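You operate a simulated robot arm through the tools that you are given. There is no shell and no other tool. Be economical: measure what you need, move in short steps, check, and stop when the job is done.

You are at the controls of a simulated robot arm. One attempt, no reset.

## Task
Take the white cube from the clear stretch of the work table and leave it on top of the blue water tank there.

The check looks at the end state, three seconds after you hand in, the way a careful person would. Anything else that was tipped, shoved, dropped, spilled or broken makes it a failure.

## Robot
A 6-joint arm with a two-finger parallel gripper, fixed in place. Base frame: the origin is at the foot of the arm, x ahead of it, y to its left, z up; the work surface is at about z = 0.8. Units: m, degrees, N and s.
With the tool pointing down near the work surface it reaches from about 0.24 to 0.64 m from the base axis. Its first joint turns from -66.0 to 66.0 degrees. Payload 2.7 kg.
Tool frame: the origin (TCP) lies between the finger pads and is the grasp point; the fingertips stand 0.023 m ahead of it; z points along the fingers, y is the line along which they close. The gripper opens to 0.094 m. The fingers are 0.038 m wide and 0.01 m thick; the gripper's body (0.054 by 0.096 m) begins 0.039 m behind the TCP.
Orientation is told as [roll, pitch, yaw] about the base's x, y, z axes, in that order, counted from this pose: with the fingers straight down and closing along the base's y, the tool's x points along the base's -x, its y along +y and its z along -z.

## Interface
- The arm moves only by the tool jog_arm. Its argument "plan" is a list of rows, each a list of 6 numbers: the shift along the base's x, y, z in m, then the turn, a rotation vector about the base's x, y, z in degrees. In form: [[dx, dy, dz, ax, ay, az], ...]. A call has 1 to 8 rows; each row is the pose to reach, as a shift and turn from the pose commanded when the call began. "claw" is the opening, from 0 (shut) to 1 (fully open), set as the call begins (left out, the last holds). A row lasts 0.2 s, in which the tool goes at most 0.05 m and 8.6 degrees; a call with a longer step from one row to the next is refused whole, and so is a gripper value outside its range. A pose out of reach is approached as far as the arm can. The call stops where the force on the tool passes 40 N (or 10 N more than at its start, if that is more) or the arm is blocked; 0.2 s more then pass. The fingers move at their own pace (about 0.045 m/s each) and stop on an object; they squeeze with about 34 N. The grip force told is the motor's: it shows also when the fingers shut on nothing. Time passes only in rows, and 0.2 s behind the last, so rows that repeat a pose let the fingers close. The reply holds the time, the measured pose of the TCP, the force on the tool along the base axes, the opening and the grip force, in the units named above and with some noise, and new pictures: "pictures" is both (left out), scene, wrist or none.
- Cameras (640 x 400 px; columns grow to the right, rows downward): "scene" is fixed at [0.0711, -0.4307, 1.4014]; the picture's right is [0.81, -0.58, 0.00], its down [-0.34, -0.48, -0.81] and it looks along [0.47, 0.66, -0.59] (base axes); focal length 312 px, centre (320, 200). "wrist" rides on the gripper at [0.086, 0.016, -0.075] in the tool frame; the picture's right is [-0.18, 0.98, 0.00], its down [-0.58, -0.11, -0.81] and it looks along [-0.79, -0.15, 0.59] (tool axes); focal length 243 px, centre (320, 200). There is no depth. A picture from a camera that has moved, and an enlarged one, comes with that camera's place and axes in the base frame and with its lens.
- inspect(camera, box): a new picture of the part [left, top, right, bottom] of that camera's present view, enlarged. No time passes.
- close_job(): hands the job in; it is judged then, once.

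Work in short steps. Places have to be worked out from the pictures, the camera data and where the tool is seen: move nearer, look again, correct. Check each grasp and each placing, and mend what went wrong. You have 90 turns and 170 pictures in all, those below and enlarged ones among them. Open the gripper and draw the arm clear of the work before you hand the job in, unless the task says otherwise; then end with one line.

The tools are called after "Emit:" as name(argument=value, ...) on one line, values as JSON. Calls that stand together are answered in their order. jog_arm: Moves the arm, as the interface text tells. Its arguments: {"type":"object","properties":{"plan":{"type":"array"},"claw":{"type":"number"},"pictures":{"type":"string","enum":["both","scene","wrist","none"]}},"required":["plan"]} The other tools are called the same way: inspect (camera, box) takes an enlarged picture of a part of a camera's view; close_job () hands the job in.

At the start:

```text
t: 0.0
position: [0.4344, -0.0058, 1.1174]
tcp_rot: [0.0, 0.0, 0.0]
contact_force: [-0.9, 0.1, 0.4]
finger_gap: 0.094
finger_force: 0.0
```

scene: 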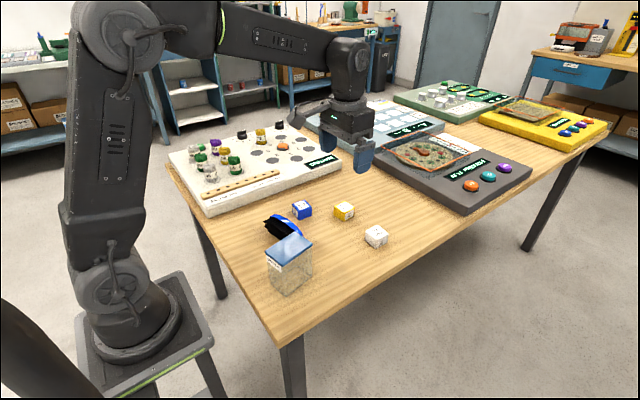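
wrist: 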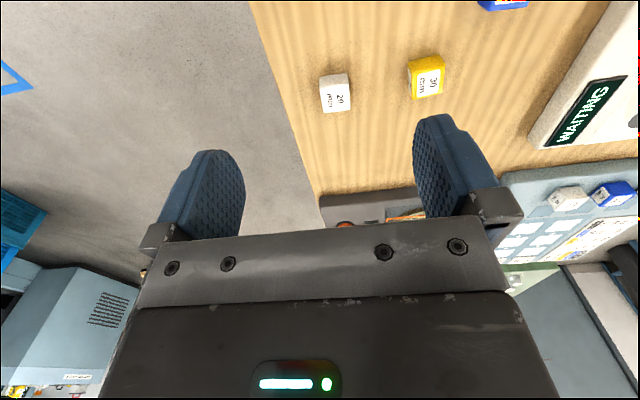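

I'll enlarge the scene around the cube and tank to measure both.

Emit:
inspect(camera="scene", box=[240, 190, 400, 310])

Emit:
inspect(camera="wrist", box=[240, 0, 560, 200])

```text
3.33 times, centred on (320, 250) of scene
camera zoom: at [0.0711, -0.4307, 1.4014], right [0.81, -0.58, 0.0], down [-0.34, -0.48, -0.81], along [0.47, 0.66, -0.59], focal length 1041 px, centre (320, 33)
```

zoom: 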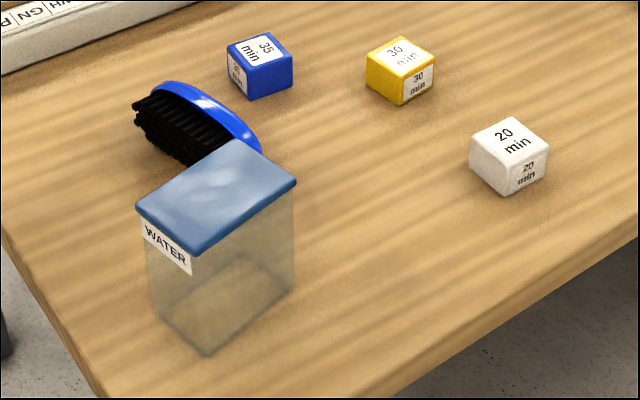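

```text
2.00 times, centred on (400, 100) of wrist
camera zoom: at [0.3491, 0.0109, 1.1918], right [0.18, 0.98, 0.0], down [0.58, -0.11, 0.81], along [0.79, -0.15, -0.59], focal length 485 px, centre (160, 400)
```

zoom: 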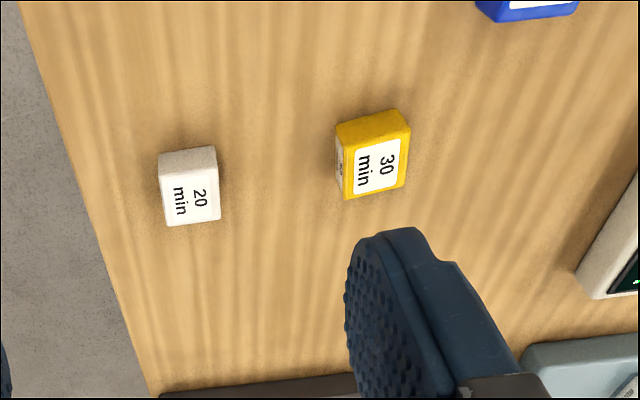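

The white cube appears to be near (0.559, -0.006), side about 0.042 m and nearly axis-aligned. The tank top is near (0.305, 0.016) at z of about 0.906. I'll move above the cube with the gripper open.

Emit:
jog_arm(plan=[[0.03, 0, -0.03, 0, 0, 0], [0.06, 0, -0.06, 0, 0, 0], [0.09, 0, -0.09, 0, 0, 0], [0.124, 0, -0.12, 0, 0, 0], [0.124, 0, -0.16, 0, 0, 0], [0.124, 0, -0.195, 0, 0, 0], [0.124, 0, -0.195, 0, 0, 0]], claw=1)

```text
t: 1.6
position: [0.5577, -0.0058, 0.9216]
tcp_rot: [-0.1, 0.0, 0.0]
contact_force: [-0.1, -0.1, -0.6]
finger_gap: 0.0939
finger_force: 0.1
camera wrist: at [0.4726, 0.0108, 0.9963], right [0.18, 0.98, 0.0], down [0.58, -0.11, 0.81], along [0.79, -0.15, -0.59], focal length 243 px, centre (320, 200)
```

scene: 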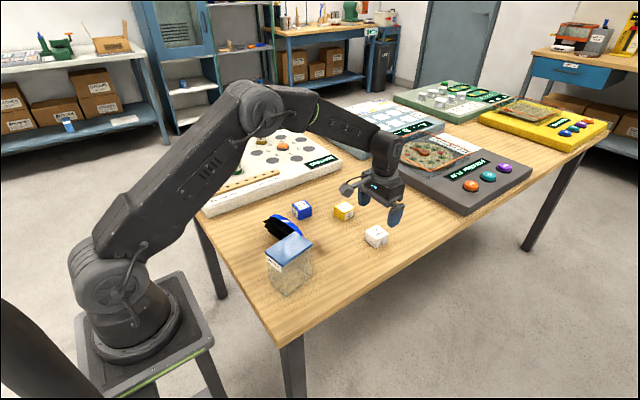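
wrist: 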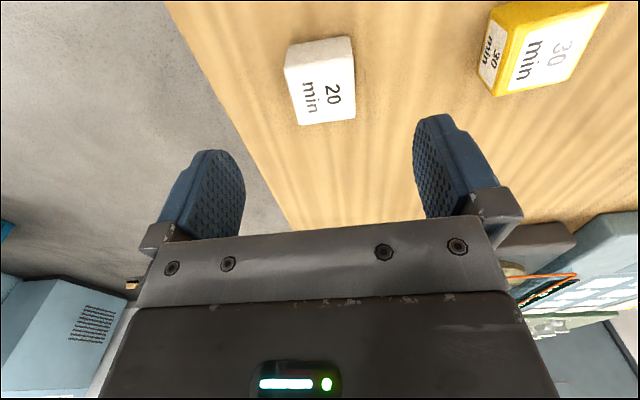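

The wrist view puts the cube top at about (0.559, -0.004), side about 0.041 m and yaw within 3°. I'll descend with fine steps to grasp height.

Emit:
jog_arm(plan=[[0.001, 0.002, -0.03, 0, 0, 0], [0.001, 0.002, -0.055, 0, 0, 0], [0.001, 0.002, -0.075, 0, 0, 0], [0.001, 0.002, -0.09, 0, 0, 0], [0.001, 0.002, -0.09, 0, 0, 0]])

```text
t: 2.8
position: [0.5601, -0.0029, 0.8301]
tcp_rot: [0.0, 0.0, -0.1]
contact_force: [1.1, 0.5, -0.2]
finger_gap: 0.0941
finger_force: 0.2
camera wrist: at [0.474, 0.0132, 0.9065], right [0.18, 0.98, 0.0], down [0.58, -0.11, 0.81], along [0.79, -0.15, -0.59], focal length 243 px, centre (320, 200)
```

scene: 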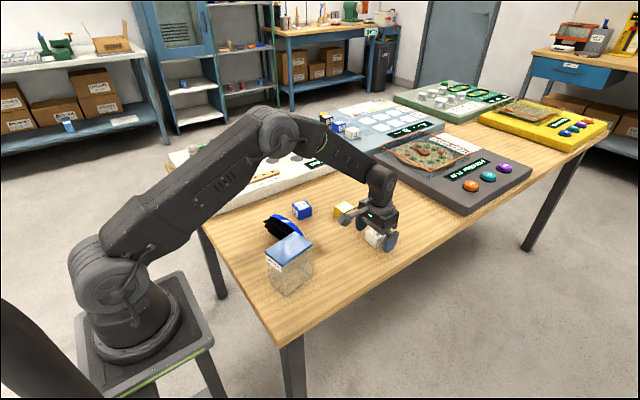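
wrist: 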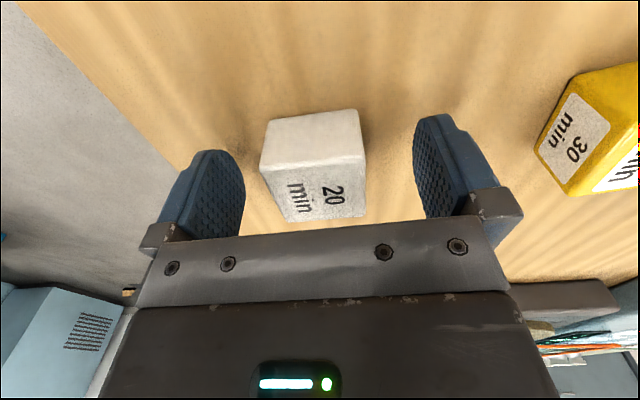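

The cube sits between the fingers, which touch nothing, so I'll close on it.

Emit:
jog_arm(plan=[[0, 0, 0, 0, 0, 0], [0, 0, 0, 0, 0, 0], [0, 0, 0, 0, 0, 0], [0, 0, 0, 0, 0, 0], [0, 0, 0, 0, 0, 0]], claw=0, pictures="wrist")

```text
t: 4.0
position: [0.5599, -0.004, 0.8323]
tcp_rot: [0.0, 0.0, 0.0]
contact_force: [-0.5, 1.2, 0.6]
finger_gap: 0.0454
finger_force: 33.6
camera wrist: at [0.4739, 0.0132, 0.9066], right [0.18, 0.98, 0.0], down [0.58, -0.11, 0.81], along [0.79, -0.15, -0.59], focal length 243 px, centre (320, 200)
```

wrist: 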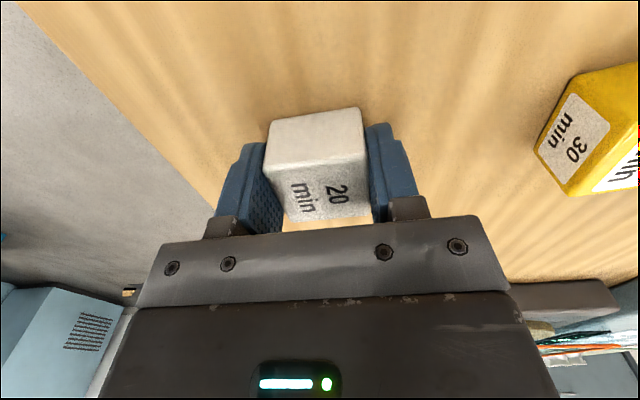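

The grip holds on the cube at a 0.045 m gap and 34 N. I'll lift it about 0.2 m.

Emit:
jog_arm(plan=[[0, 0, 0.02, 0, 0, 0], [0, 0, 0.06, 0, 0, 0], [0, 0, 0.1, 0, 0, 0], [0, 0, 0.14, 0, 0, 0], [0, 0, 0.18, 0, 0, 0], [0, 0, 0.2, 0, 0, 0]], pictures="both")

```text
t: 5.4
position: [0.5601, -0.0034, 1.0318]
tcp_rot: [0.0, 0.1, 0.0]
contact_force: [-0.3, 0.6, -0.9]
finger_gap: 0.0453
finger_force: 34.0
camera wrist: at [0.4739, 0.0128, 1.1065], right [0.18, 0.98, 0.0], down [0.58, -0.11, 0.81], along [0.79, -0.15, -0.59], focal length 243 px, centre (320, 200)
```

scene: 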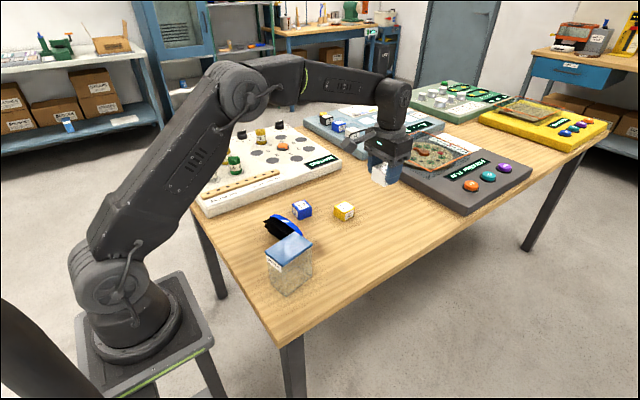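
wrist: 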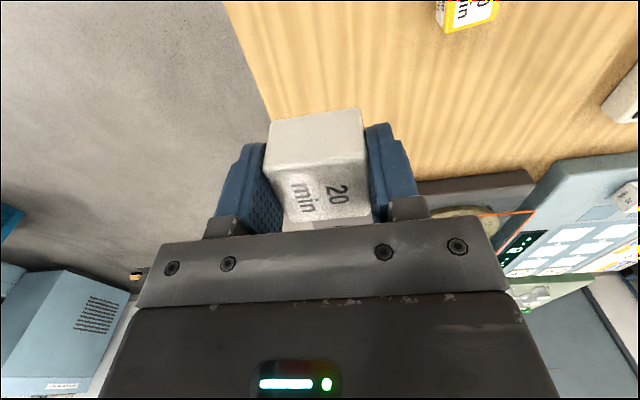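

The cube is firmly held. I'll carry it back above the tank at a safe height, turning about 10° in yaw to match the tank.

Emit:
jog_arm(plan=[[-0.04, 0.003, 0, 0, 0, 1], [-0.08, 0.006, 0, 0, 0, 3], [-0.12, 0.009, 0, 0, 0, 5], [-0.16, 0.012, 0, 0, 0, 7], [-0.2, 0.015, 0, 0, 0, 9], [-0.235, 0.018, 0, 0, 0, 10], [-0.255, 0.0195, 0, 0, 0, 10], [-0.255, 0.0195, 0, 0, 0, 10]])

```text
t: 7.2
position: [0.3053, 0.0162, 1.0306]
tcp_rot: [0.0, 0.0, 10.0]
contact_force: [0.4, 0.3, -0.4]
finger_gap: 0.0453
finger_force: 33.8
camera wrist: at [0.2178, 0.0172, 1.1061], right [0.01, 1.0, 0.0], down [0.59, -0.01, 0.81], along [0.81, -0.01, -0.59], focal length 243 px, centre (320, 200)
```

scene: 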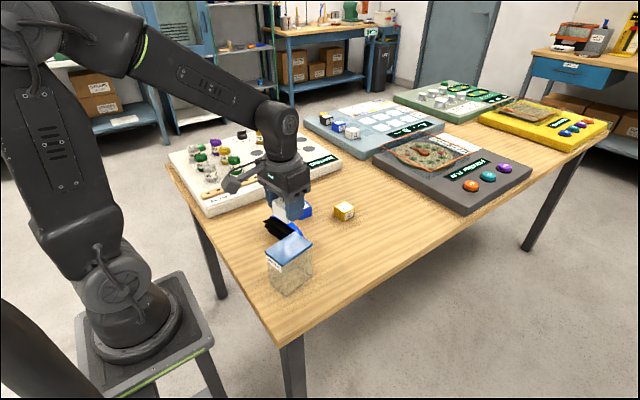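
wrist: 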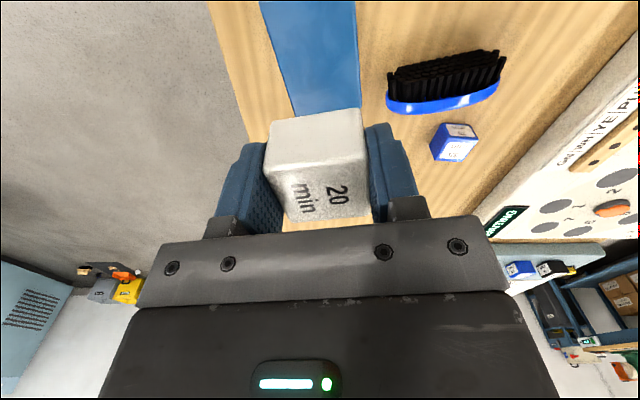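

The wrist view agrees on the lid centre, about (0.306, 0.014). I'll shift 2 mm in y and descend to about 15 mm above expected contact.

Emit:
jog_arm(plan=[[0, -0.002, -0.03, 0, 0, 0], [0, -0.002, -0.06, 0, 0, 0], [0, -0.002, -0.078, 0, 0, 0], [0, -0.002, -0.078, 0, 0, 0]])

Emit:
inspect(camera="scene", box=[230, 180, 350, 300])

```text
t: 8.2
position: [0.306, 0.0134, 0.9548]
tcp_rot: [0.0, -0.1, 10.0]
contact_force: [0.0, -0.1, 0.1]
finger_gap: 0.0453
finger_force: 33.9
camera wrist: at [0.2178, 0.0152, 1.0284], right [0.01, 1.0, 0.0], down [0.59, -0.01, 0.81], along [0.81, -0.01, -0.59], focal length 243 px, centre (320, 200)
```

scene: 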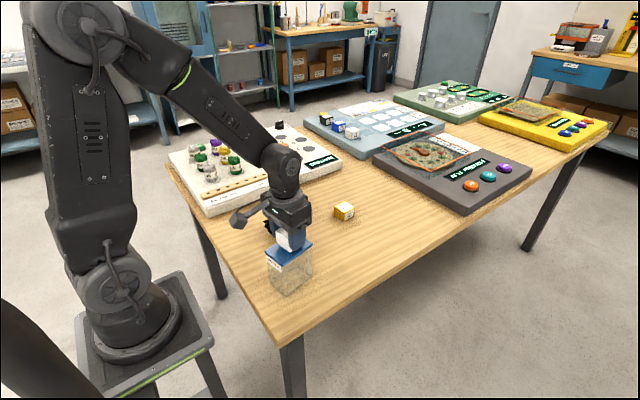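
wrist: 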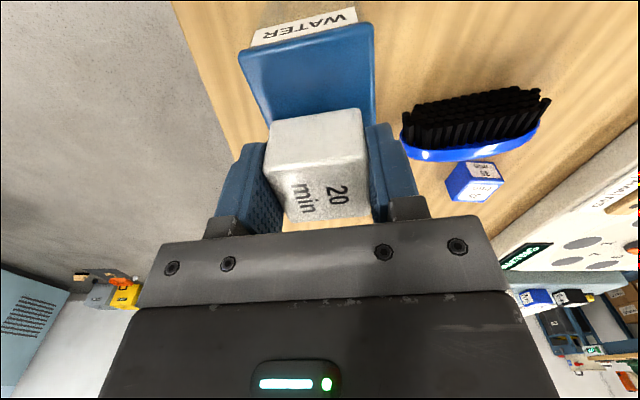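

```text
3.33 times, centred on (290, 240) of scene
camera zoom: at [0.0711, -0.4307, 1.4014], right [0.81, -0.58, 0.0], down [-0.34, -0.48, -0.81], along [0.47, 0.66, -0.59], focal length 1041 px, centre (420, 67)
```

zoom: 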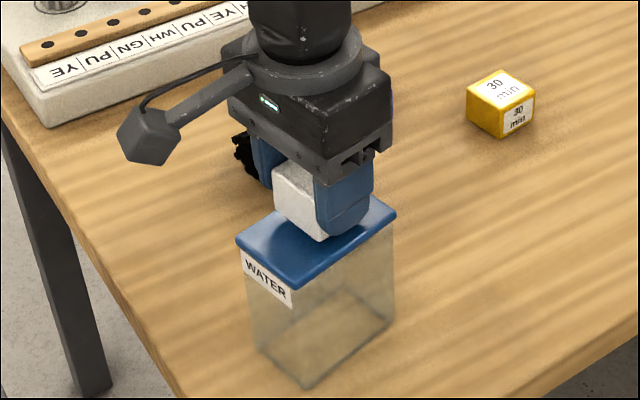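

The cube is well centred over the lid with a gap of about 15 mm. I'll lower it in small steps, watching the force.

Emit:
jog_arm(plan=[[0, 0, -0.004, 0, 0, 0], [0, 0, -0.007, 0, 0, 0], [0, 0, -0.01, 0, 0, 0], [0, 0, -0.012, 0, 0, 0], [0, 0, -0.012, 0, 0, 0]])

Emit:
inspect(camera="scene", box=[260, 210, 330, 280])

```text
t: 9.4
position: [0.3047, 0.0141, 0.9428]
tcp_rot: [-0.1, -0.3, 10.0]
contact_force: [-2.0, -0.7, 26.3]
finger_gap: 0.0454
finger_force: 33.3
camera wrist: at [0.2181, 0.0155, 1.017], right [0.01, 1.0, 0.0], down [0.59, -0.01, 0.81], along [0.81, -0.01, -0.59], focal length 243 px, centre (320, 200)
```

scene: 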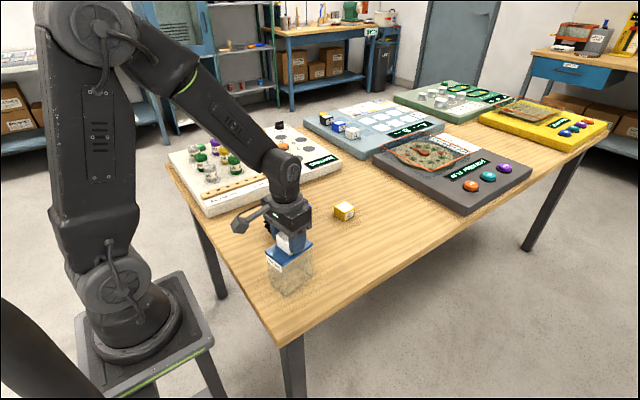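
wrist: 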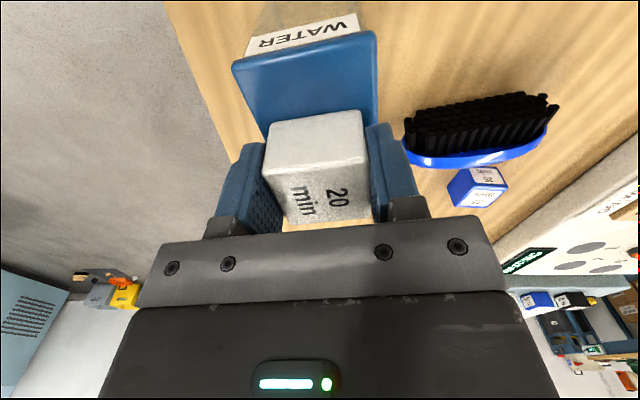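

```text
5.71 times, centred on (295, 245) of scene
camera zoom: at [0.0708, -0.4307, 1.4014], right [0.81, -0.58, 0.0], down [-0.34, -0.48, -0.81], along [0.47, 0.66, -0.59], focal length 1785 px, centre (463, -57)
```

zoom: 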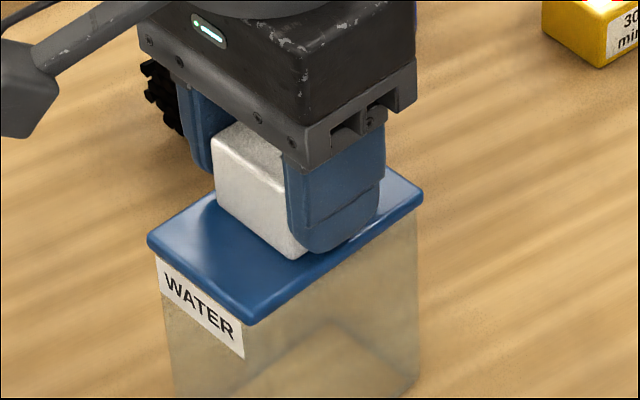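

Contact is made at 26 N, with the cube flat on the lid. I'll ease up about 1 mm to relieve the load before releasing.

Emit:
jog_arm(plan=[[0, 0, 0.001, 0, 0, 0], [0, 0, 0.001, 0, 0, 0]], pictures="none")

```text
t: 10.0
position: [0.3045, 0.0148, 0.9429]
tcp_rot: [0.0, -0.1, 9.9]
contact_force: [3.8, 0.2, 11.6]
finger_gap: 0.0452
finger_force: 33.8
```

The load is down to 12 N and still in contact, so I'll open part way, to about 0.07 m, in place.

Emit:
jog_arm(plan=[[0, 0, 0.001, 0, 0, 0], [0, 0, 0.001, 0, 0, 0], [0, 0, 0.001, 0, 0, 0], [0, 0, 0.001, 0, 0, 0]], claw=0.75)

```text
t: 11.0
position: [0.3051, 0.0148, 0.9441]
tcp_rot: [0.0, 0.0, 10.0]
contact_force: [-0.3, 0.2, 1.0]
finger_gap: 0.0705
finger_force: 0.0
camera wrist: at [0.2175, 0.0154, 1.0187], right [0.01, 1.0, 0.0], down [0.59, -0.01, 0.81], along [0.81, -0.01, -0.59], focal length 243 px, centre (320, 200)
```

scene: 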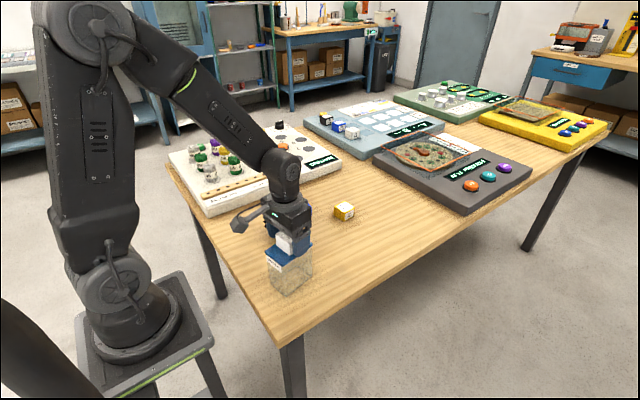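
wrist: 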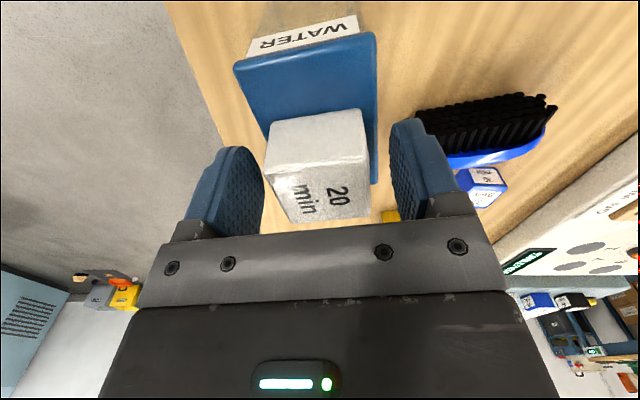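

The fingers are clear of the cube, which stayed put. I'll rise straight up.

Emit:
jog_arm(plan=[[0, 0, 0.01, 0, 0, 0], [0, 0, 0.03, 0, 0, 0], [0, 0, 0.06, 0, 0, 0], [0, 0, 0.1, 0, 0, 0], [0, 0, 0.14, 0, 0, 0], [0, 0, 0.18, 0, 0, 0], [0.04, 0, 0.18, 0, 0, 0], [0.08, 0, 0.18, 0, 0, 0]])

Emit:
inspect(camera="scene", box=[240, 190, 360, 310])

```text
t: 12.8
position: [0.3857, 0.0141, 1.1245]
tcp_rot: [0.1, 0.0, 10.0]
contact_force: [0.3, -0.1, -0.3]
finger_gap: 0.0705
finger_force: 0.1
camera wrist: at [0.2982, 0.015, 1.1996], right [0.01, 1.0, 0.0], down [0.59, -0.01, 0.81], along [0.81, -0.01, -0.59], focal length 243 px, centre (320, 200)
```

scene: 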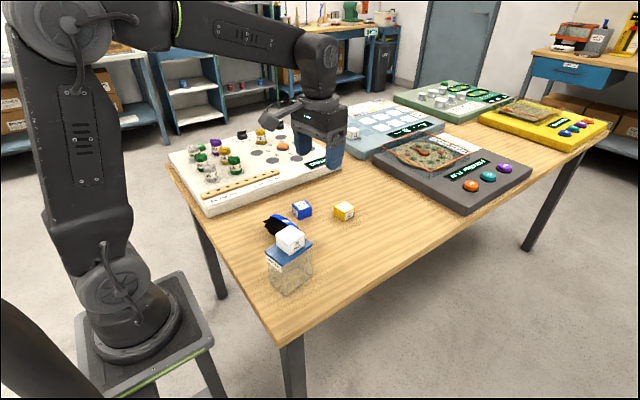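
wrist: 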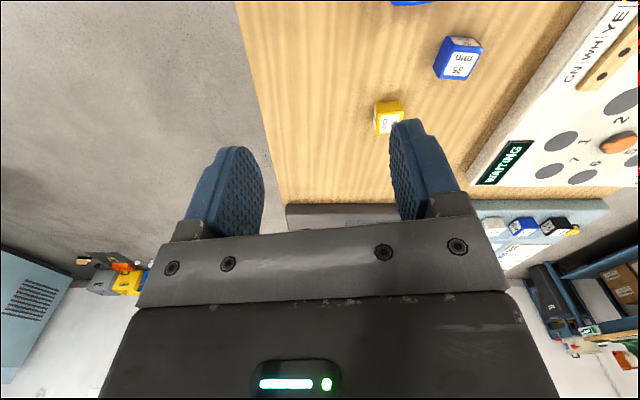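

```text
3.33 times, centred on (300, 250) of scene
camera zoom: at [0.071, -0.4307, 1.4014], right [0.81, -0.58, 0.0], down [-0.34, -0.48, -0.81], along [0.47, 0.66, -0.59], focal length 1041 px, centre (387, 33)
```

zoom: 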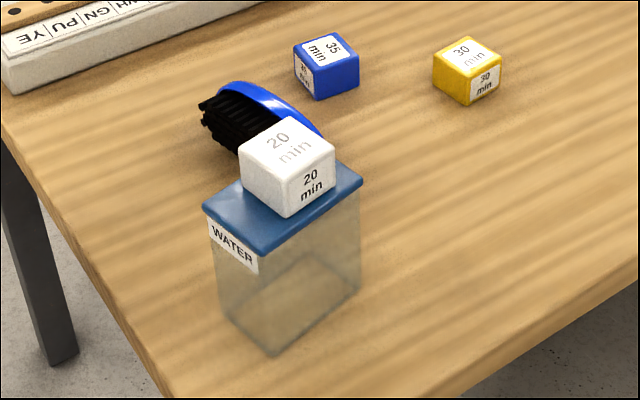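

The cube rests flat on the lid, the tank and the other items haven't moved, and the arm is clear with the gripper open. I'm handing in.

Emit:
close_job()

```text
The job is handed in.
```

The white cube is resting flat on top of the blue water tank, nothing else was disturbed, and the job is handed in.
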